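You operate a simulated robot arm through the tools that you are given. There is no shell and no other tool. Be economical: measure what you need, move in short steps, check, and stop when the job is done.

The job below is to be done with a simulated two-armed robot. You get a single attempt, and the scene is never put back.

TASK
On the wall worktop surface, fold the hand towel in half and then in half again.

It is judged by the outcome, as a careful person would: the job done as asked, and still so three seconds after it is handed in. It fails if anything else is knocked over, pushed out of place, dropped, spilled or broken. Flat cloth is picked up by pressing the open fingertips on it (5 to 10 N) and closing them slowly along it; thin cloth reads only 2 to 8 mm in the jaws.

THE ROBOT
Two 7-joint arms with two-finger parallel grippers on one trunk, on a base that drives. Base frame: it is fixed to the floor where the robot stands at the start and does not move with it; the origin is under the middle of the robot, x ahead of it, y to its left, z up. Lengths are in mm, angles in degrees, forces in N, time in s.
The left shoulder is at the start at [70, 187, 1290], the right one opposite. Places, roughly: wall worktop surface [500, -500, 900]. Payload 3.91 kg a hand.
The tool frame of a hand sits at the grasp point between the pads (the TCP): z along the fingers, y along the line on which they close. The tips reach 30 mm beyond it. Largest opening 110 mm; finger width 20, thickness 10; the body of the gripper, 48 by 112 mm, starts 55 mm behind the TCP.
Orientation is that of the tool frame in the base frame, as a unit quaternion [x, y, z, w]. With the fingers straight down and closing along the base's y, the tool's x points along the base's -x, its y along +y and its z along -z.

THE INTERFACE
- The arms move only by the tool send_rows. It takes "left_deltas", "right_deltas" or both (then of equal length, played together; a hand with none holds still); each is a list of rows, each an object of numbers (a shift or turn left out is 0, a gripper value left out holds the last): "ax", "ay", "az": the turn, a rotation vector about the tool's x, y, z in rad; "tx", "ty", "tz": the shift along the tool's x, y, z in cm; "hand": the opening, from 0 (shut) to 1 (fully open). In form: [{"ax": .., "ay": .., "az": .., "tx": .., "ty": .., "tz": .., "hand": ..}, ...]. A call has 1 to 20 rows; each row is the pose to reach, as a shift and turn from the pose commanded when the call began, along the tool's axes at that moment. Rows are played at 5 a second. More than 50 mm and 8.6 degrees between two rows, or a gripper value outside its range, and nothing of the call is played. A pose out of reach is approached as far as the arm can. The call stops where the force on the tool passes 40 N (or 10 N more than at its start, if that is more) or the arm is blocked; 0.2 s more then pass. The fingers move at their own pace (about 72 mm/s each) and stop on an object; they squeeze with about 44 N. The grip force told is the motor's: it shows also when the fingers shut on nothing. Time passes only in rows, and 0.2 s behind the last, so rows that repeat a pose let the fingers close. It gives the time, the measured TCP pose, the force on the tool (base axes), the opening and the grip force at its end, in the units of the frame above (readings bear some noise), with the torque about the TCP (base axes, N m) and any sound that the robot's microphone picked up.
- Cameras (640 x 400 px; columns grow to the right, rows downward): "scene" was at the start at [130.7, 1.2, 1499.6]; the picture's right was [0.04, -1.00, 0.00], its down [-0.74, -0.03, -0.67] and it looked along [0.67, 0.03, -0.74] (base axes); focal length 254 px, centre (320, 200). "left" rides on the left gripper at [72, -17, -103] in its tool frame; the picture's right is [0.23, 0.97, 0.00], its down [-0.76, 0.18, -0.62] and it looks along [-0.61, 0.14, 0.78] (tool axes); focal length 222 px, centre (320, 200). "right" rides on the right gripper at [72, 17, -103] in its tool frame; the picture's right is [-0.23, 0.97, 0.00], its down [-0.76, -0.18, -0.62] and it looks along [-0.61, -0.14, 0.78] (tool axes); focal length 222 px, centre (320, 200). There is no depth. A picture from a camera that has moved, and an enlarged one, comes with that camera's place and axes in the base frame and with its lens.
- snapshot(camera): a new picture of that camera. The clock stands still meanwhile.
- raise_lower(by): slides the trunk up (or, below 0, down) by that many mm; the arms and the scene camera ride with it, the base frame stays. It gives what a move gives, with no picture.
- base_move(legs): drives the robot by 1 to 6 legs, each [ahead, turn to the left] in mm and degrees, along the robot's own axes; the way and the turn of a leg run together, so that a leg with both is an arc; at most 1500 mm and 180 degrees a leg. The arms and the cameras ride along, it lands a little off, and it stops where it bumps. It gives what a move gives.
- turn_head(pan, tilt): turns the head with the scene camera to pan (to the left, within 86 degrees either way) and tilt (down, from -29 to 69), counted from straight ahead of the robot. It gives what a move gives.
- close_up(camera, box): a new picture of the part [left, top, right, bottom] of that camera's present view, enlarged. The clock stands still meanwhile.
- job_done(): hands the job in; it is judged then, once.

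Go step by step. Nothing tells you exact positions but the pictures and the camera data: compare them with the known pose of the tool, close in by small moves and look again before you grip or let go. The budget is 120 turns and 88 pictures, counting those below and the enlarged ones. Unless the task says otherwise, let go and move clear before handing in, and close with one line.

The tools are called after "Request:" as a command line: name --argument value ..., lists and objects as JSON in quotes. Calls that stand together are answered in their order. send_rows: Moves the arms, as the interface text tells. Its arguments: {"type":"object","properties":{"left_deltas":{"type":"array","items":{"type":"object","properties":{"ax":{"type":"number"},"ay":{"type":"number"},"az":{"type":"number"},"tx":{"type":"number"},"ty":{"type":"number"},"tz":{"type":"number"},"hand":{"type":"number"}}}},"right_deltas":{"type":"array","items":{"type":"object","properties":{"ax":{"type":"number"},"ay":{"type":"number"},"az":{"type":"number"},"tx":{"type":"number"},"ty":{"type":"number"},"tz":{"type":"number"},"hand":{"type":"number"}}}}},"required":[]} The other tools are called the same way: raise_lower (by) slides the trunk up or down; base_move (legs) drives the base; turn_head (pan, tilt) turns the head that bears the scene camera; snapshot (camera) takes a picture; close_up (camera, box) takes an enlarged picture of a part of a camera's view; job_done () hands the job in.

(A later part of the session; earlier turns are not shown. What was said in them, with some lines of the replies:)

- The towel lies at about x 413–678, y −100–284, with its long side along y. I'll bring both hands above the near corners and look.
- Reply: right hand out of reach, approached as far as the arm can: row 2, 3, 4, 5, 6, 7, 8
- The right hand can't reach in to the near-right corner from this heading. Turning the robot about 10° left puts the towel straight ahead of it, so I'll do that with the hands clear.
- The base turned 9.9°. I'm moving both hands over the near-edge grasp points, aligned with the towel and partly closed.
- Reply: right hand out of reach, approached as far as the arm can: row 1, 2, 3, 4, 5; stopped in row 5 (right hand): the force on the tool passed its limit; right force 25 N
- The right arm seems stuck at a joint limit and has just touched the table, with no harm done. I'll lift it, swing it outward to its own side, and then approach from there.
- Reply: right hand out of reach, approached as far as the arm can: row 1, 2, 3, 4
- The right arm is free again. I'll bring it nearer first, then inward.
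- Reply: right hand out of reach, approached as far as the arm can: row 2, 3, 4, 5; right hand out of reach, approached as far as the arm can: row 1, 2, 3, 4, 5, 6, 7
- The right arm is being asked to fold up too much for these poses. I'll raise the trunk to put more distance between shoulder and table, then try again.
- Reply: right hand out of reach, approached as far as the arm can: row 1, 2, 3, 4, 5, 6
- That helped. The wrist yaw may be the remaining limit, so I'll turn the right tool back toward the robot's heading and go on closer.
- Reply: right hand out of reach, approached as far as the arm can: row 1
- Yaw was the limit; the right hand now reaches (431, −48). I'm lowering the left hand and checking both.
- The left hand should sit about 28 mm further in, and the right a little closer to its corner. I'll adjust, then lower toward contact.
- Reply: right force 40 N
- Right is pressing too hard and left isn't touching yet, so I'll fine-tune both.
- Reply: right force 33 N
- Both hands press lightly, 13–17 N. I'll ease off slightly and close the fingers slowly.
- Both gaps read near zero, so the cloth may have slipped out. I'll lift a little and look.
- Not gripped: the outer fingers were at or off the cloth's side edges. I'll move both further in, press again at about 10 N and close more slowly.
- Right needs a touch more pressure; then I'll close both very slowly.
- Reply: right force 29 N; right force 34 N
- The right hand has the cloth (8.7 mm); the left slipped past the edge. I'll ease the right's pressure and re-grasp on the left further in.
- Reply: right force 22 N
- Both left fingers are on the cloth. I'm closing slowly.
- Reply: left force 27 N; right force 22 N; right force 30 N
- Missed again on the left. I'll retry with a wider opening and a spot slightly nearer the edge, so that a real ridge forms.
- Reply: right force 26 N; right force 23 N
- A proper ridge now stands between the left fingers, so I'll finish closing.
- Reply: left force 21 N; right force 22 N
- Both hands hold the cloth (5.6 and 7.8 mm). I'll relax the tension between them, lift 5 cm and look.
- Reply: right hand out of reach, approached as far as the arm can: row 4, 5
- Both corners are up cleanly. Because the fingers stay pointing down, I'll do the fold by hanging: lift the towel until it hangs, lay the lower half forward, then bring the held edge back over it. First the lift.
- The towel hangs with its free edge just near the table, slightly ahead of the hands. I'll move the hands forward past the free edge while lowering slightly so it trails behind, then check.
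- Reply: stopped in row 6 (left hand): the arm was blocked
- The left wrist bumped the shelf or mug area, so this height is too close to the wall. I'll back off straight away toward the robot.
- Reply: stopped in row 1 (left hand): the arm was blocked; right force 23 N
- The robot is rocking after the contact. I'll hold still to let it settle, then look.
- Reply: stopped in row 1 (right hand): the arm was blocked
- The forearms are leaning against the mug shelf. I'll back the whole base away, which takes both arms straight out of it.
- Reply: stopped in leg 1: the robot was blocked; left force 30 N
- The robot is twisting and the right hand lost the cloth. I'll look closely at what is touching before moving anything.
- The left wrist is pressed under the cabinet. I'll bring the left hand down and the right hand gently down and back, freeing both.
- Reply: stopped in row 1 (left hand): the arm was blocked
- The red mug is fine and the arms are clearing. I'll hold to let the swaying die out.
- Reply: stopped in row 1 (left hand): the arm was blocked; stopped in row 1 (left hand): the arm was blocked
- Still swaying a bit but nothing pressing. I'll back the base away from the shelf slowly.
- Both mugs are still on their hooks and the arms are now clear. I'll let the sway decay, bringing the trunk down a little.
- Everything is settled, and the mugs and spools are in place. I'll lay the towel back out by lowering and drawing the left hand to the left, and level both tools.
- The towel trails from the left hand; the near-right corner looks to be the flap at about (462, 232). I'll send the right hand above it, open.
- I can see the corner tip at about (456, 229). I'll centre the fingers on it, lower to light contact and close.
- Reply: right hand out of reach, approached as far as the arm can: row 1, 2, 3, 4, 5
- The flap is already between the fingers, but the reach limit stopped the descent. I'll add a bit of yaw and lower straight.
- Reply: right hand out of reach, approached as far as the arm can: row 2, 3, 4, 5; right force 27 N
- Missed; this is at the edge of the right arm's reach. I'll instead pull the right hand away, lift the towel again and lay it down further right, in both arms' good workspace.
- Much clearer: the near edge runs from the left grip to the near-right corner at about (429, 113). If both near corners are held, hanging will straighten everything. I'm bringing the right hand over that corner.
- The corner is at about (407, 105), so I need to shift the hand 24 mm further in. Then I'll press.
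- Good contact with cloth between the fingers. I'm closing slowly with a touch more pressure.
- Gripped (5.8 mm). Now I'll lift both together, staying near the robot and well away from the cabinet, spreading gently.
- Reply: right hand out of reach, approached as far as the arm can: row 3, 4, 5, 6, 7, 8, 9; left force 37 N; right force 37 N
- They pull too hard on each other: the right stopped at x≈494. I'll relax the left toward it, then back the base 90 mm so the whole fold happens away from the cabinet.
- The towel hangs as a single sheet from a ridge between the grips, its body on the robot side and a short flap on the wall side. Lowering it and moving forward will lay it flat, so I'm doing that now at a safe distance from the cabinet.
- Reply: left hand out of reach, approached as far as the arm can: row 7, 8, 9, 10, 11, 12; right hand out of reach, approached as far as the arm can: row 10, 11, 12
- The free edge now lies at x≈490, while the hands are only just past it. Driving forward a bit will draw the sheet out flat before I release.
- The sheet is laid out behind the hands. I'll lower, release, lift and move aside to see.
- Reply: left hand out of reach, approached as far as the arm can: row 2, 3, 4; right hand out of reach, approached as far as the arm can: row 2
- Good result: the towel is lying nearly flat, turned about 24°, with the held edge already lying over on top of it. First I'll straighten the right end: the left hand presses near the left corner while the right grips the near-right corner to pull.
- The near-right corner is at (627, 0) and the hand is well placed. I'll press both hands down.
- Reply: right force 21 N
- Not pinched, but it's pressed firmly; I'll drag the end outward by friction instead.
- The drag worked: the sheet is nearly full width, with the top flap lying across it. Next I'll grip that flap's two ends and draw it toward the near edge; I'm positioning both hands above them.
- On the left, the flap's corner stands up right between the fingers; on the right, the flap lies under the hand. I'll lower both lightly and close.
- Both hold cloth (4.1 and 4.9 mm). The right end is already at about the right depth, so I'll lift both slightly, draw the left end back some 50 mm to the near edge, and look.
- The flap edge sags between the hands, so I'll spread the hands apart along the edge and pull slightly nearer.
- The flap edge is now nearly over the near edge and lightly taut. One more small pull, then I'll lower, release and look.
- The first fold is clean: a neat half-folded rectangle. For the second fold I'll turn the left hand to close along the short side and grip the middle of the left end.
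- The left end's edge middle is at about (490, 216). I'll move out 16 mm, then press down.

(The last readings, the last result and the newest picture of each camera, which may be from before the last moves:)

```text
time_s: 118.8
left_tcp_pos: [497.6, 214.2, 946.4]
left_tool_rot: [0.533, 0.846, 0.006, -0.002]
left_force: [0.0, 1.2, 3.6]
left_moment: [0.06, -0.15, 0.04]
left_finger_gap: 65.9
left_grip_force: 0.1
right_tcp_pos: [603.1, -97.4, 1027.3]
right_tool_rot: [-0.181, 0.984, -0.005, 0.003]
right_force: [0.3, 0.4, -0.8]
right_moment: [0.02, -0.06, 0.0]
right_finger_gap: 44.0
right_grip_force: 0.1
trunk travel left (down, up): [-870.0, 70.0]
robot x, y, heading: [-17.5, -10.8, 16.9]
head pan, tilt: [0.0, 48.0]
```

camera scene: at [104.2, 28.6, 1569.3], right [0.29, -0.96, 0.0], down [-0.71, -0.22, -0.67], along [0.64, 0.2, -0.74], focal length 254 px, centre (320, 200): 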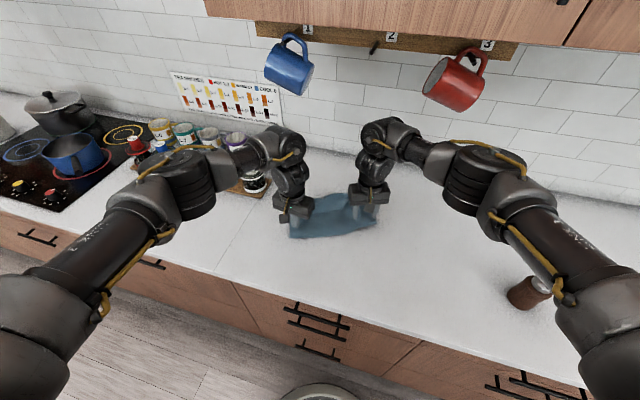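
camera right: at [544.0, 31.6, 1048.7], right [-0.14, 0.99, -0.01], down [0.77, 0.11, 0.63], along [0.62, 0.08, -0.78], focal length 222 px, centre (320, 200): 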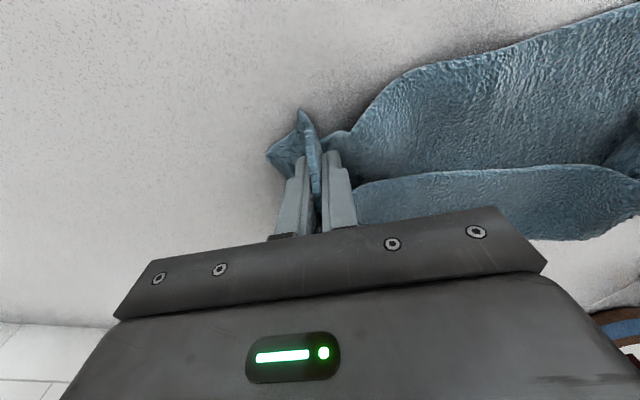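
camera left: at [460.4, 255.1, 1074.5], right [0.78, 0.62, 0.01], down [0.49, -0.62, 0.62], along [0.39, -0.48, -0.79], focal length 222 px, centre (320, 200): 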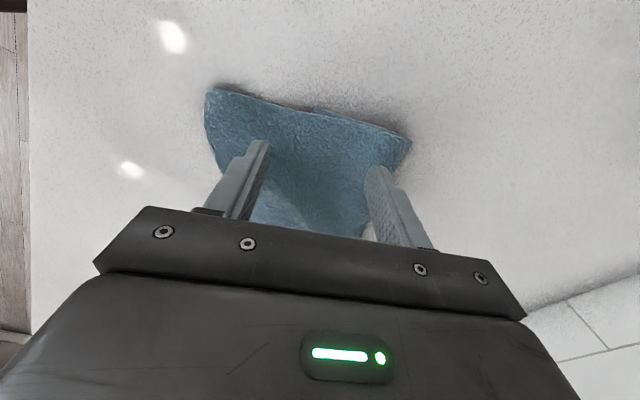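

Now I'll press to about 12 N and close slowly.

Request:
send_rows --left_deltas '[{"tz": 0.12, "hand": 0.57}, {"tz": 0.14, "hand": 0.54}, {"tz": 0.14, "hand": 0.51}, {"tz": 0.14, "hand": 0.48}, {"tz": 0.14, "hand": 0.45}, {"tz": 0.14, "hand": 0.42}, {"tz": 0.14, "hand": 0.39}, {"tz": 0.14, "hand": 0.36}, {"tz": 0.14, "hand": 0.32}, {"tz": 0.14, "hand": 0.28}, {"tz": 0.14, "hand": 0.24}, {"tz": 0.14, "hand": 0.2}, {"tz": 0.14, "hand": 0.16}, {"tz": 0.14, "hand": 0.12}, {"tz": 0.14, "hand": 0.08}, {"tz": 0.14, "hand": 0.04}, {"tz": 0.14, "hand": 0}, {"tz": 0.14, "hand": 0}, {"tz": 0.14, "hand": 0}]'

Request:
snapshot --camera "left"

```text
time_s: 122.8
left_tcp_pos: [496.6, 213.6, 946.2]
left_tool_rot: [0.533, 0.846, 0.007, 0.0]
left_force: [2.5, 0.7, 14.5]
left_moment: [-0.02, -0.17, 0.03]
left_finger_gap: 7.0
left_grip_force: 44.8
right_tcp_pos: [600.7, -98.3, 1029.1]
right_tool_rot: [-0.182, 0.983, -0.004, 0.003]
right_force: [-0.3, 0.0, -0.1]
right_moment: [0.0, -0.03, 0.0]
right_finger_gap: 44.0
right_grip_force: 0.0
trunk travel left (down, up): [-870.0, 70.0]
robot x, y, heading: [-18.7, -7.1, 16.7]
head pan, tilt: [0.0, 48.0]
```

```text
12 pictures are left
camera left: at [449.6, 270.6, 1048.2], right [0.78, 0.62, 0.01], down [0.49, -0.62, 0.62], along [0.39, -0.48, -0.79], focal length 222 px, centre (320, 200)
```

left: 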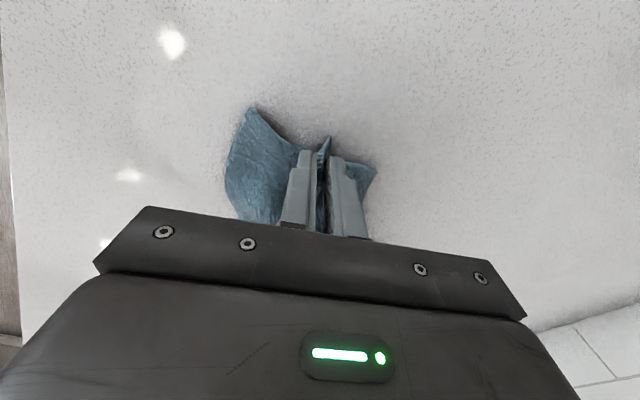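

Gripped at 7.0 mm, which suggests several layers. I'll lift 6 cm and check that both layers came.

Request:
send_rows --left_deltas '[{"tz": -1.5}, {"tz": -3, "tx": -0.3}, {"tz": -4.5, "tx": -0.6}, {"tz": -6, "tx": -1}, {"tz": -7, "tx": -1.5}, {"tz": -7, "tx": -1.5}]'

Request:
close_up --camera "scene" --box '[230, 150, 430, 275]'

```text
time_s: 124.2
left_tcp_pos: [503.3, 200.6, 1015.1]
left_tool_rot: [0.533, 0.846, 0.006, -0.002]
left_force: [0.4, 0.3, 0.4]
left_moment: [0.05, 0.01, 0.05]
left_finger_gap: 5.7
left_grip_force: 44.5
right_tcp_pos: [603.3, -97.0, 1026.1]
right_tool_rot: [-0.182, 0.983, -0.005, 0.002]
right_force: [-0.4, 0.1, -0.5]
right_moment: [0.01, 0.0, 0.0]
right_finger_gap: 44.1
right_grip_force: 0.1
trunk travel left (down, up): [-870.0, 70.0]
robot x, y, heading: [-22.4, -9.8, 16.5]
head pan, tilt: [0.0, 48.0]
```

```text
3.20 times, centred on (330, 212) of scene
camera zoom: at [104.5, 28.7, 1569.3], right [0.29, -0.96, 0.0], down [-0.71, -0.22, -0.67], along [0.64, 0.2, -0.74], focal length 814 px, centre (288, 160)
```

zoom: 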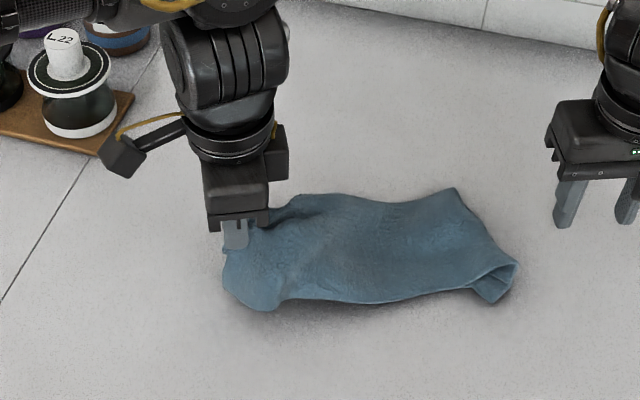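

Both layers are in hand. I'll carry the end up and over toward the middle, then turn the base slightly right so the left hand can reach the right end.

Request:
send_rows --left_deltas '[{"tx": -2, "ty": 0.3, "tz": -2}, {"tx": -4, "ty": 0.6, "tz": -4}, {"tx": -6.5, "ty": 0.9, "tz": -5}, {"tx": -9, "ty": 1.3, "tz": -6}, {"tx": -11.9, "ty": 1.7, "tz": -6.5}, {"tx": -11.9, "ty": 1.7, "tz": -6.5}]' --right_deltas '[{"tz": -1, "ty": -2}, {"tz": -2, "ty": -4}, {"tz": -3, "ty": -5}, {"tz": -4, "ty": -5}, {"tz": -5, "ty": -5}, {"tz": -5, "ty": -5}]'

Request:
base_move --legs '[[0, -12]]'

Request:
snapshot --camera "scene"

```text
time_s: 125.6
left_tcp_pos: [576.4, 98.7, 1081.1]
left_tool_rot: [0.533, 0.846, 0.01, 0.016]
left_force: [0.0, 1.2, -0.6]
left_moment: [-0.02, 0.08, 0.0]
left_finger_gap: 5.6
left_grip_force: 44.1
left hand out of reach, approached as far as the arm can: row 5
right_tcp_pos: [620.5, -143.0, 1076.1]
right_tool_rot: [-0.181, 0.983, -0.005, 0.002]
right_force: [0.2, 0.3, 0.2]
right_moment: [-0.01, -0.03, 0.0]
right_finger_gap: 43.9
right_grip_force: 0.1
trunk travel left (down, up): [-870.0, 70.0]
robot x, y, heading: [-21.9, -9.0, 16.9]
head pan, tilt: [0.0, 48.0]
```

```text
time_s: 126.8
left_tcp_pos: [585.0, -30.9, 1080.3]
left_tool_rot: [0.619, 0.785, 0.007, 0.018]
left_force: [0.8, -0.2, -1.0]
left_moment: [0.02, 0.03, 0.14]
left_finger_gap: 5.1
left_grip_force: 44.0
right_tcp_pos: [576.2, -276.6, 1076.6]
right_tool_rot: [-0.075, 0.997, -0.005, 0.003]
right_force: [0.5, -0.6, 0.1]
right_moment: [0.0, -0.01, 0.0]
right_finger_gap: 43.9
right_grip_force: 0.1
trunk travel left (down, up): [-870.0, 70.0]
robot x, y, heading: [-21.6, -8.4, 5.0]
head pan, tilt: [0.0, 48.0]
```

```text
10 pictures are left
camera scene: at [109.9, 1.7, 1569.3], right [0.08, -1.0, 0.0], down [-0.74, -0.06, -0.67], along [0.67, 0.06, -0.74], focal length 254 px, centre (320, 200)
```

scene: 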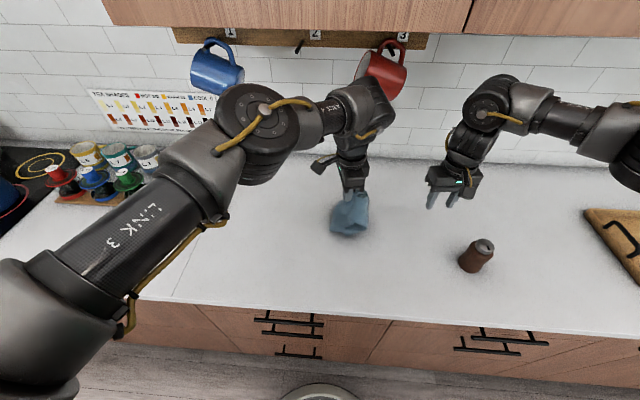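

Request:
close_up --camera "scene" --box '[270, 140, 430, 240]'

```text
4.00 times, centred on (350, 190) of scene
camera zoom: at [109.9, 1.7, 1569.3], right [0.08, -1.0, 0.0], down [-0.74, -0.06, -0.67], along [0.67, 0.06, -0.74], focal length 1017 px, centre (200, 240)
```

zoom: 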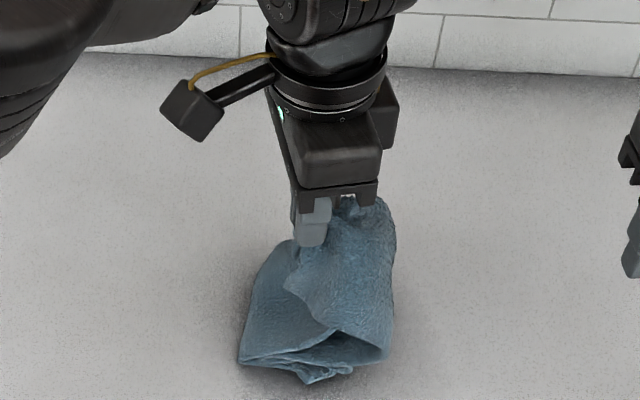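

The end is up and folded over, hanging above the right half. I'll turn the base a touch more (right hand raised well clear of the can), then lay the held end down on the right end.

Request:
send_rows --right_deltas '[{"tz": -3, "ty": 2}, {"tz": -6, "ty": 5}, {"tz": -8, "ty": 8}, {"tz": -8, "ty": 8}]'

Request:
base_move --legs '[[0, -7]]'

Request:
snapshot --camera "left"

```text
time_s: 127.8
left_tcp_pos: [584.8, -32.0, 1081.3]
left_tool_rot: [0.62, 0.785, 0.008, 0.018]
left_force: [-0.6, -0.1, -0.4]
left_moment: [-0.01, 0.01, 0.13]
left_finger_gap: 5.1
left_grip_force: 44.0
right_tcp_pos: [564.4, -199.5, 1153.4]
right_tool_rot: [-0.075, 0.997, -0.006, 0.002]
right_force: [0.0, -0.2, -0.4]
right_moment: [0.0, -0.01, 0.01]
right_finger_gap: 44.0
right_grip_force: 0.1
trunk travel left (down, up): [-870.0, 70.0]
robot x, y, heading: [-22.9, -7.9, 4.9]
head pan, tilt: [0.0, 48.0]
```

```text
time_s: 128.7
left_tcp_pos: [578.7, -102.8, 1080.4]
left_tool_rot: [0.667, 0.745, 0.005, 0.019]
left_force: [-0.7, 0.5, -1.1]
left_moment: [-0.03, -0.03, 0.13]
left_finger_gap: 5.1
left_grip_force: 44.6
right_tcp_pos: [537.8, -266.0, 1152.7]
right_tool_rot: [-0.014, 1.0, -0.007, 0.001]
right_force: [0.3, 0.3, 0.8]
right_moment: [-0.01, 0.01, 0.02]
right_finger_gap: 44.1
right_grip_force: 0.0
trunk travel left (down, up): [-870.0, 70.0]
robot x, y, heading: [-19.5, -10.3, -2.3]
head pan, tilt: [0.0, 48.0]
```

```text
8 pictures are left
camera left: at [550.1, -31.1, 1180.4], right [0.94, 0.33, 0.03], down [0.24, -0.73, 0.64], along [0.23, -0.6, -0.76], focal length 222 px, centre (320, 200)
```

left: 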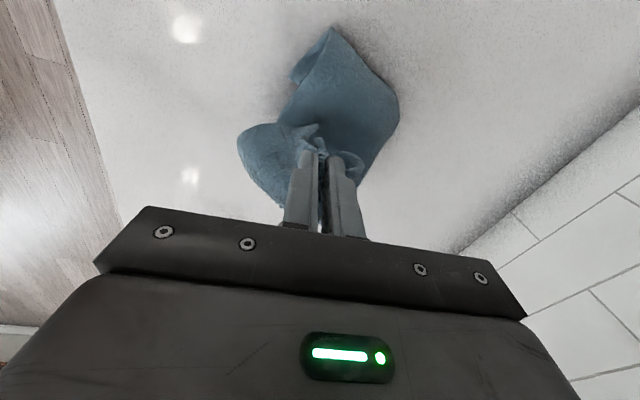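

Request:
close_up --camera "scene" --box '[240, 130, 400, 230]'

```text
4.00 times, centred on (320, 180) of scene
camera zoom: at [111.1, -9.8, 1569.2], right [-0.04, -1.0, 0.0], down [-0.74, 0.03, -0.67], along [0.67, -0.03, -0.74], focal length 1017 px, centre (320, 280)
```

zoom: 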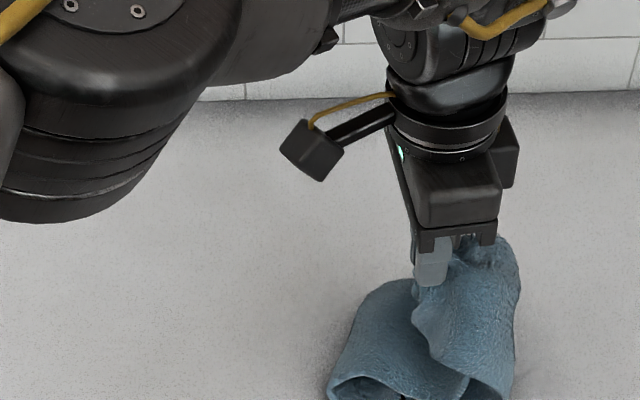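

Request:
close_up --camera "scene" --box '[290, 170, 450, 270]'

```text
4.00 times, centred on (370, 220) of scene
camera zoom: at [111.1, -9.8, 1569.2], right [-0.04, -1.0, 0.0], down [-0.74, 0.03, -0.67], along [0.67, -0.03, -0.74], focal length 1017 px, centre (120, 120)
```

zoom: 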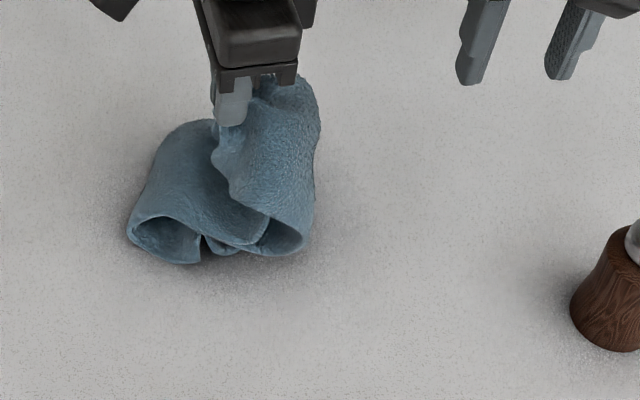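

From here the lying half spans y −39 to −183, so its right end is at roughly y −180. I'll lower partway, turn the base 6° more, then set the held end down there.

Request:
send_rows --left_deltas '[{"tz": 2, "ty": 0.5}, {"tz": 4, "ty": 1}, {"tz": 5, "ty": 1.5}, {"tz": 5, "ty": 1.5}]'

Request:
base_move --legs '[[0, -6]]'

```text
time_s: 129.7
left_tcp_pos: [586.4, -98.8, 1041.2]
left_tool_rot: [0.667, 0.745, 0.007, 0.018]
left_force: [-0.2, 0.3, -0.4]
left_moment: [0.0, 0.0, 0.16]
left_finger_gap: 5.1
left_grip_force: 44.3
left hand out of reach, approached as far as the arm can: row 1, 2, 3, 4
right_tcp_pos: [537.3, -269.7, 1152.7]
right_tool_rot: [-0.014, 1.0, -0.006, 0.002]
right_force: [0.1, -0.5, 0.0]
right_moment: [-0.03, 0.01, 0.02]
right_finger_gap: 43.9
right_grip_force: 0.0
trunk travel left (down, up): [-870.0, 70.0]
robot x, y, heading: [-20.0, -8.7, -2.4]
head pan, tilt: [0.0, 48.0]
```

```text
time_s: 130.7
left_tcp_pos: [576.3, -156.0, 1041.6]
left_tool_rot: [0.704, 0.71, 0.004, 0.02]
left_force: [0.4, 0.2, 0.1]
left_moment: [-0.04, 0.01, 0.1]
left_finger_gap: 4.9
left_grip_force: 44.0
right_tcp_pos: [507.4, -321.9, 1154.3]
right_tool_rot: [0.037, 0.999, -0.007, 0.0]
right_force: [0.0, 0.6, -0.8]
right_moment: [-0.03, 0.0, 0.02]
right_finger_gap: 43.9
right_grip_force: 0.0
trunk travel left (down, up): [-870.0, 70.0]
robot x, y, heading: [-21.7, -6.6, -8.3]
head pan, tilt: [0.0, 48.0]
```

Request:
base_move --legs '[[0, -4]]'

Request:
send_rows --left_deltas '[{"tz": 1.5, "ty": 0.8, "tx": 0.2}, {"tz": 3, "ty": 1.6, "tx": 0.4}, {"tz": 4.5, "ty": 2.4, "tx": 0.6}, {"tz": 6, "ty": 3, "tx": 0.8}, {"tz": 7.2, "ty": 3.4, "tx": 0.8}, {"tz": 7.2, "ty": 3.4, "tx": 0.8}]'

Request:
snapshot --camera "scene"

```text
time_s: 131.5
left_tcp_pos: [564.6, -199.2, 1040.7]
left_tool_rot: [0.728, 0.685, 0.005, 0.019]
left_force: [-0.4, 0.1, 0.3]
left_moment: [0.0, -0.02, 0.1]
left_finger_gap: 4.9
left_grip_force: 44.1
right_tcp_pos: [484.7, -358.5, 1153.3]
right_tool_rot: [0.07, 0.997, -0.005, 0.002]
right_force: [-0.5, 0.6, 0.9]
right_moment: [-0.03, 0.02, 0.01]
right_finger_gap: 44.0
right_grip_force: 0.1
trunk travel left (down, up): [-870.0, 70.0]
robot x, y, heading: [-22.1, -6.4, -12.0]
head pan, tilt: [0.0, 48.0]
```

```text
time_s: 132.9
left_tcp_pos: [586.1, -178.3, 982.0]
left_tool_rot: [0.728, 0.685, 0.005, 0.021]
left_force: [0.9, -1.0, -0.3]
left_moment: [-0.04, 0.03, 0.1]
left_finger_gap: 4.5
left_grip_force: 44.2
left hand out of reach, approached as far as the arm can: row 1, 2, 3, 4, 5, 6
right_tcp_pos: [483.6, -360.0, 1153.1]
right_tool_rot: [0.071, 0.997, -0.005, 0.002]
right_force: [-0.3, 0.1, 0.2]
right_moment: [-0.01, -0.04, 0.01]
right_finger_gap: 43.7
right_grip_force: 0.1
trunk travel left (down, up): [-870.0, 70.0]
robot x, y, heading: [-20.0, -9.6, -12.1]
head pan, tilt: [0.0, 48.0]
```

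```text
5 pictures are left
camera scene: at [106.8, -36.9, 1569.3], right [-0.21, -0.98, 0.0], down [-0.73, 0.16, -0.67], along [0.65, -0.14, -0.74], focal length 254 px, centre (320, 200)
```

scene: 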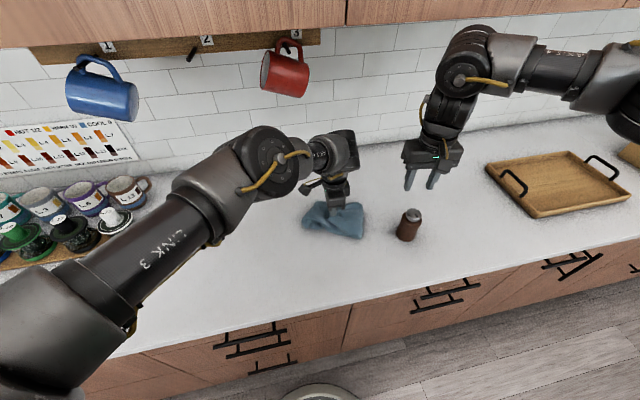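

The end now lies over the right end as a compact packet. I'll lower the rest of the way, release, and lift clear.

Request:
send_rows --left_deltas '[{"tz": 1}, {"tz": 2}, {"tz": 2.3}, {"tz": 2.3, "hand": 0.15}, {"tz": 2.3, "hand": 0.35}, {"tz": 2.3, "hand": 0.35}, {"tz": 0}, {"tz": -4}, {"tz": -8}, {"tz": -9, "tx": 2}, {"tz": -9, "tx": 6}, {"tz": -9, "tx": 10}, {"tz": -9, "tx": 14}]'

Request:
close_up --camera "scene" --box '[270, 170, 430, 270]'

```text
time_s: 135.7
left_tcp_pos: [593.6, -29.1, 1062.9]
left_tool_rot: [0.729, 0.684, 0.006, 0.02]
left_force: [0.5, -0.2, 0.3]
left_moment: [-0.03, -0.02, -0.03]
left_finger_gap: 38.7
left_grip_force: 0.0
left hand out of reach, approached as far as the arm can: row 2, 3, 4, 5, 6
right_tcp_pos: [483.3, -359.1, 1152.4]
right_tool_rot: [0.07, 0.998, -0.006, 0.0]
right_force: [0.8, 0.6, 0.1]
right_moment: [-0.01, 0.0, 0.0]
right_finger_gap: 44.1
right_grip_force: 0.2
trunk travel left (down, up): [-870.0, 70.0]
robot x, y, heading: [-19.0, -7.4, -12.1]
head pan, tilt: [0.0, 48.0]
```

```text
4.00 times, centred on (350, 220) of scene
camera zoom: at [107.8, -34.3, 1569.3], right [-0.21, -0.98, 0.0], down [-0.73, 0.15, -0.67], along [0.65, -0.14, -0.74], focal length 1017 px, centre (200, 120)
```

zoom: 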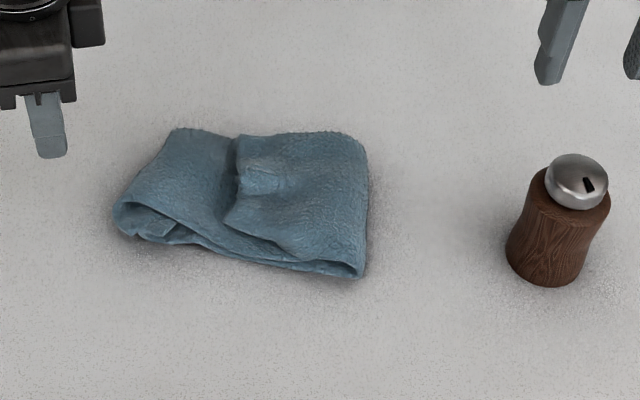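

The held end fell back as a short flap: the packet now has a 183 mm base with a 110 mm flap on top, so the fold isn't at the middle yet. As in fold 1, I'll re-grip the flap at its raised bump and draw it about 73 mm to the left end. First a small turn to put that within reach.

Request:
base_move --legs '[[0, -6]]'

Request:
send_rows --left_deltas '[{"tx": -3, "ty": 0.7, "hand": 0.4}, {"tx": -6, "ty": 1.4}, {"tx": -8.8, "ty": 2.1}, {"tx": -8.8, "ty": 2.1, "tz": 4}, {"tx": -8.8, "ty": 2.1, "tz": 7.5}, {"tx": -8.8, "ty": 2.1, "tz": 8.5}, {"tx": -8.8, "ty": 2.1, "tz": 8.5}]'

Request:
snapshot --camera "left"

```text
time_s: 136.7
left_tcp_pos: [587.1, -90.9, 1063.0]
left_tool_rot: [0.761, 0.648, 0.003, 0.02]
left_force: [0.3, -0.2, -0.1]
left_moment: [-0.07, 0.01, 0.01]
left_finger_gap: 38.8
left_grip_force: 0.1
right_tcp_pos: [446.1, -405.6, 1153.6]
right_tool_rot: [0.122, 0.993, -0.007, 0.001]
right_force: [0.5, -0.3, 1.0]
right_moment: [-0.02, 0.03, -0.02]
right_finger_gap: 44.0
right_grip_force: 0.0
trunk travel left (down, up): [-870.0, 70.0]
robot x, y, heading: [-19.1, -10.2, -17.9]
head pan, tilt: [0.0, 48.0]
```

```text
time_s: 138.3
left_tcp_pos: [597.5, -186.4, 981.8]
left_tool_rot: [0.762, 0.648, 0.004, 0.02]
left_force: [-0.6, 0.8, 0.6]
left_moment: [0.02, 0.02, 0.0]
left_finger_gap: 43.9
left_grip_force: 0.0
right_tcp_pos: [445.6, -408.5, 1153.2]
right_tool_rot: [0.122, 0.992, -0.006, 0.001]
right_force: [0.0, -0.4, 0.1]
right_moment: [0.04, -0.01, 0.02]
right_finger_gap: 44.2
right_grip_force: 0.2
trunk travel left (down, up): [-870.0, 70.0]
robot x, y, heading: [-21.1, -8.8, -18.1]
head pan, tilt: [0.0, 48.0]
```

```text
3 pictures are left
camera left: at [588.7, -110.2, 1080.7], right [1.0, 0.07, 0.03], down [0.03, -0.76, 0.64], along [0.07, -0.64, -0.76], focal length 222 px, centre (320, 200)
```

left: 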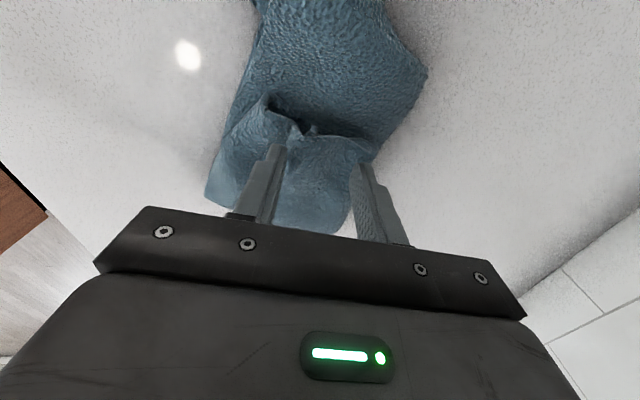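

The flap's edge and bump are right between the fingers. I'll align with it, open a bit wider, and lower to light contact.

Request:
send_rows --left_deltas '[{"tx": 0.4, "ty": -0.6, "tz": 1, "hand": 0.6}, {"tx": 0.4, "ty": -0.6, "tz": 2}, {"tx": 0.4, "ty": -0.6, "tz": 2.4}, {"tx": 0.4, "ty": -0.6, "tz": 2.7}, {"tx": 0.4, "ty": -0.6, "tz": 2.7}]'

```text
time_s: 139.5
left_tcp_pos: [592.5, -181.5, 954.7]
left_tool_rot: [0.762, 0.647, 0.005, 0.02]
left_force: [1.1, -0.4, 11.3]
left_moment: [0.03, 0.3, 0.0]
left_finger_gap: 66.2
left_grip_force: 0.1
right_tcp_pos: [444.8, -409.7, 1154.0]
right_tool_rot: [0.122, 0.993, -0.006, 0.002]
right_force: [-0.4, -0.3, 0.0]
right_moment: [0.0, -0.01, -0.05]
right_finger_gap: 43.9
right_grip_force: 0.1
trunk travel left (down, up): [-870.0, 70.0]
robot x, y, heading: [-23.5, -8.8, -17.8]
head pan, tilt: [0.0, 48.0]
```

Request:
send_rows --left_deltas '[{"hand": 0.57}, {"hand": 0.54}, {"hand": 0.51}, {"hand": 0.48}, {"hand": 0.45}, {"hand": 0.42}, {"hand": 0.39}, {"hand": 0.36}, {"hand": 0.32}, {"hand": 0.28}, {"hand": 0.24}, {"hand": 0.2}, {"hand": 0.16}, {"hand": 0.12}, {"hand": 0.08}, {"hand": 0.04}, {"hand": 0}, {"hand": 0}, {"hand": 0}]'

```text
time_s: 143.5
left_tcp_pos: [592.4, -181.8, 954.1]
left_tool_rot: [0.762, 0.647, 0.006, 0.02]
left_force: [0.4, -1.0, 9.7]
left_moment: [-0.07, 0.01, -0.02]
left_finger_gap: 15.5
left_grip_force: 44.0
right_tcp_pos: [444.5, -409.6, 1154.0]
right_tool_rot: [0.121, 0.993, -0.006, 0.002]
right_force: [-0.3, 0.6, 1.2]
right_moment: [0.03, -0.03, -0.02]
right_finger_gap: 44.1
right_grip_force: 0.1
trunk travel left (down, up): [-870.0, 70.0]
robot x, y, heading: [-17.2, -8.6, -17.5]
head pan, tilt: [0.0, 48.0]
```

A thick grip (15.5 mm). I'll lift slightly, draw it toward the left end, and look.

Request:
send_rows --left_deltas '[{"tz": -1.5}, {"tz": -3}, {"tz": -3.3, "tx": 2, "ty": 0.6}, {"tz": -3.3, "tx": 4, "ty": 1.2}, {"tz": -3, "tx": 6, "ty": 1.7}, {"tz": -2.5, "tx": 7.2, "ty": 2.1}, {"tz": -2.5, "tx": 7.2, "ty": 2.1}]'

Request:
close_up --camera "scene" --box '[250, 160, 410, 260]'

```text
time_s: 145.1
left_tcp_pos: [625.7, -113.2, 976.0]
left_tool_rot: [0.762, 0.647, 0.005, 0.019]
left_force: [-0.3, -0.6, -0.3]
left_moment: [-0.02, 0.0, -0.05]
left_finger_gap: 14.7
left_grip_force: 44.2
right_tcp_pos: [444.6, -410.7, 1153.6]
right_tool_rot: [0.122, 0.992, -0.005, 0.001]
right_force: [0.3, -0.8, -0.4]
right_moment: [0.01, 0.01, -0.03]
right_finger_gap: 44.0
right_grip_force: 0.1
trunk travel left (down, up): [-870.0, 70.0]
robot x, y, heading: [-19.3, -7.7, -18.1]
head pan, tilt: [0.0, 48.0]
```

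```text
4.00 times, centred on (330, 210) of scene
camera zoom: at [103.9, -49.5, 1569.3], right [-0.31, -0.95, 0.0], down [-0.71, 0.23, -0.67], along [0.64, -0.21, -0.74], focal length 1017 px, centre (280, 160)
```

zoom: 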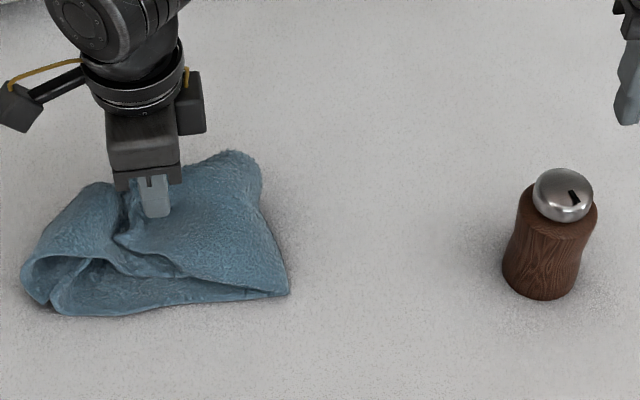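

The base layer was pinched along with the flap, so everything shifted. I'll lower, let go, and re-grip higher on the standing ridge to catch only the flap; the gap reading will tell.

Request:
send_rows --left_deltas '[{"tz": 1.0}, {"tz": 2.0}, {"tz": 2.0, "hand": 0.3}, {"tz": 2.0, "hand": 0.3}, {"tz": 1.2, "hand": 0.3}, {"tz": 0.4, "hand": 0.3}, {"tz": 0.4, "hand": 0.2}, {"tz": 0.4, "hand": 0.1}, {"tz": 0.4, "hand": 0}, {"tz": 0.4, "hand": 0}, {"tz": 0.4, "hand": 0}]'

```text
time_s: 147.5
left_tcp_pos: [623.2, -113.9, 972.6]
left_tool_rot: [0.762, 0.647, 0.005, 0.02]
left_force: [-0.9, -0.2, 0.1]
left_moment: [-0.02, 0.03, -0.04]
left_finger_gap: 14.2
left_grip_force: 44.0
right_tcp_pos: [445.9, -410.0, 1152.2]
right_tool_rot: [0.121, 0.993, -0.005, 0.001]
right_force: [0.3, -0.2, -0.5]
right_moment: [0.02, -0.01, -0.02]
right_finger_gap: 43.9
right_grip_force: 0.0
trunk travel left (down, up): [-870.0, 70.0]
robot x, y, heading: [-19.1, -7.2, -17.8]
head pan, tilt: [0.0, 48.0]
```

Request:
send_rows --left_deltas '[{"hand": 0.35}, {"hand": 0.35}, {"tz": -0.8}, {"tz": -0.8, "hand": 0.2}, {"tz": -0.8, "hand": 0.1}, {"tz": -0.8, "hand": 0}, {"tz": -0.8, "hand": 0}, {"tz": -0.8, "hand": 0}]'

```text
time_s: 149.3
left_tcp_pos: [622.1, -113.9, 980.5]
left_tool_rot: [0.762, 0.648, 0.004, 0.019]
left_force: [-0.2, 0.5, -0.1]
left_moment: [0.02, 0.01, -0.05]
left_finger_gap: 14.0
left_grip_force: 44.3
right_tcp_pos: [444.4, -410.5, 1153.7]
right_tool_rot: [0.122, 0.993, -0.005, 0.002]
right_force: [-0.4, 0.0, -0.3]
right_moment: [0.0, -0.01, 0.0]
right_finger_gap: 43.8
right_grip_force: 0.0
trunk travel left (down, up): [-870.0, 70.0]
robot x, y, heading: [-21.9, -6.1, -17.9]
head pan, tilt: [0.0, 48.0]
```

Request:
send_rows --left_deltas '[{"hand": 0.35}, {"hand": 0.35}, {"tz": -1.0}, {"tz": -1.0, "hand": 0.2}, {"tz": -1.0, "hand": 0.1}, {"tz": -1.0, "hand": 0}, {"tz": -1.0, "hand": 0}, {"tz": -1.0, "hand": 0}]'

```text
time_s: 151.1
left_tcp_pos: [622.6, -114.0, 991.0]
left_tool_rot: [0.762, 0.648, 0.006, 0.02]
left_force: [0.1, 0.2, 0.2]
left_moment: [-0.01, 0.0, 0.03]
left_finger_gap: 11.4
left_grip_force: 44.1
right_tcp_pos: [445.3, -410.3, 1153.7]
right_tool_rot: [0.122, 0.992, -0.005, 0.001]
right_force: [0.1, -0.8, 0.9]
right_moment: [-0.01, 0.0, 0.01]
right_finger_gap: 44.2
right_grip_force: 0.0
trunk travel left (down, up): [-870.0, 70.0]
robot x, y, heading: [-20.0, -6.6, -18.0]
head pan, tilt: [0.0, 48.0]
```

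Thinner now (11.4 mm). I'll go one step higher.

Request:
send_rows --left_deltas '[{"hand": 0.35}, {"hand": 0.35}, {"tz": -0.7}, {"tz": -0.7, "hand": 0.2}, {"tz": -0.7, "hand": 0.1}, {"tz": -0.7, "hand": 0}, {"tz": -0.7, "hand": 0}, {"tz": -0.7, "hand": 0}]'

```text
time_s: 152.9
left_tcp_pos: [623.4, -113.6, 997.4]
left_tool_rot: [0.762, 0.647, 0.005, 0.019]
left_force: [-0.7, 0.2, -0.1]
left_moment: [-0.02, 0.01, -0.02]
left_finger_gap: 4.5
left_grip_force: 44.5
right_tcp_pos: [445.8, -409.2, 1153.2]
right_tool_rot: [0.122, 0.993, -0.006, 0.001]
right_force: [-0.4, 0.2, 0.3]
right_moment: [-0.02, 0.0, -0.02]
right_finger_gap: 44.0
right_grip_force: 0.1
trunk travel left (down, up): [-870.0, 70.0]
robot x, y, heading: [-21.3, -7.4, -17.7]
head pan, tilt: [0.0, 48.0]
```

Now 4.5 mm: only the flap. I'll lift it free, draw it to the left end, lower and release.

Request:
send_rows --left_deltas '[{"tz": -1.5}, {"tz": -2.5}, {"tz": -2.5, "tx": 2, "ty": 0.1}, {"tz": -2, "tx": 4, "ty": 0.2}, {"tz": -0.5, "tx": 6, "ty": 0.3}, {"tz": 1, "tx": 7.5, "ty": 0.3}, {"tz": 2.5, "tx": 8.3, "ty": 0.35}, {"tz": 3.6, "tx": 8.6, "ty": 0.35}, {"tz": 3.6, "tx": 8.6, "ty": 0.35}]'

Request:
close_up --camera "scene" --box '[230, 160, 390, 260]'

```text
time_s: 154.9
left_tcp_pos: [640.4, -30.8, 963.5]
left_tool_rot: [0.763, 0.647, 0.004, 0.021]
left_force: [0.5, -1.5, 9.5]
left_moment: [-0.12, 0.0, -0.01]
left_finger_gap: 4.1
left_grip_force: 44.2
right_tcp_pos: [444.8, -411.0, 1152.6]
right_tool_rot: [0.122, 0.993, -0.006, 0.001]
right_force: [-1.0, -0.3, -0.2]
right_moment: [0.02, -0.02, 0.0]
right_finger_gap: 44.2
right_grip_force: 0.0
trunk travel left (down, up): [-870.0, 70.0]
robot x, y, heading: [-16.5, -8.7, -17.9]
head pan, tilt: [0.0, 48.0]
```

```text
4.00 times, centred on (310, 210) of scene
camera zoom: at [102.8, -49.4, 1569.5], right [-0.31, -0.95, 0.0], down [-0.71, 0.23, -0.67], along [0.64, -0.21, -0.74], focal length 1017 px, centre (360, 160)
```

zoom: 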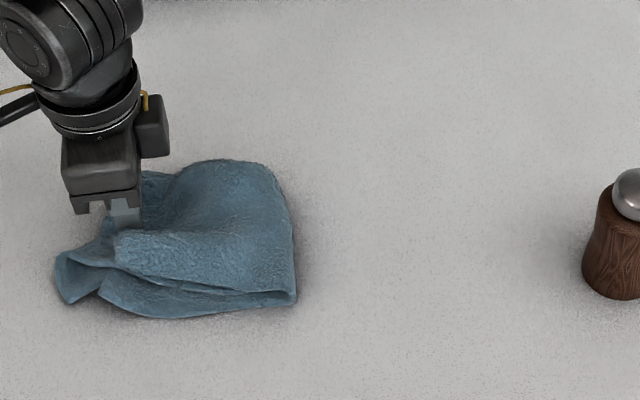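

Now it's a compact square packet with the flap across nearly the whole base. A small final pull, then release and move clear.

Request:
send_rows --left_deltas '[{"tz": -0.6}, {"tz": -0.6, "tx": 1}, {"tz": -0.6, "tx": 2}, {"tz": 0.1, "tx": 2}, {"tz": 0.1, "tx": 2, "hand": 0.15}, {"tz": 0.1, "tx": 2, "hand": 0.35}, {"tz": 0.1, "tx": 2, "hand": 0.35}, {"tz": -2, "tx": 2}, {"tz": -6, "tx": 2}, {"tz": -9, "tx": 4}, {"tz": -9, "tx": 8}, {"tz": -9, "tx": 12}, {"tz": -9, "tx": 16}]'

Request:
close_up --camera "scene" --box '[200, 140, 440, 290]'

```text
time_s: 157.7
left_tcp_pos: [665.2, 130.5, 1048.5]
left_tool_rot: [0.762, 0.647, 0.005, 0.021]
left_force: [-0.2, -0.2, 0.0]
left_moment: [-0.03, 0.03, 0.03]
left_finger_gap: 38.6
left_grip_force: 0.1
right_tcp_pos: [444.7, -408.7, 1154.7]
right_tool_rot: [0.121, 0.993, -0.006, 0.001]
right_force: [-1.0, 1.0, 0.1]
right_moment: [0.01, -0.01, 0.0]
right_finger_gap: 44.0
right_grip_force: 0.0
trunk travel left (down, up): [-870.0, 70.0]
robot x, y, heading: [-17.9, -8.7, -17.9]
head pan, tilt: [0.0, 48.0]
```

```text
2.67 times, centred on (320, 215) of scene
camera zoom: at [103.4, -46.9, 1569.4], right [-0.31, -0.95, 0.0], down [-0.71, 0.23, -0.67], along [0.64, -0.21, -0.74], focal length 678 px, centre (320, 160)
```

zoom: 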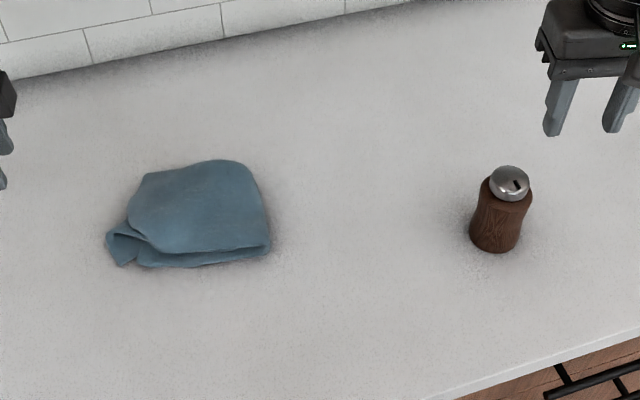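

The towel is now a compact quarter-size packet on the worktop, with one small corner sticking out at its near-left side. Both hands are clear. The mugs and the can are where they were in the last views I have of them, so I'm handing in.

Request:
job_done

```text
The job is handed in.
```

I folded the hand towel in half and then in half again on the wall worktop, and handed it in. The second fold isn't perfectly square: a small corner sticks out at the near-left side. The left arm bumped the mug shelf or cabinet along the way, but both mugs were still on their hooks afterwards.
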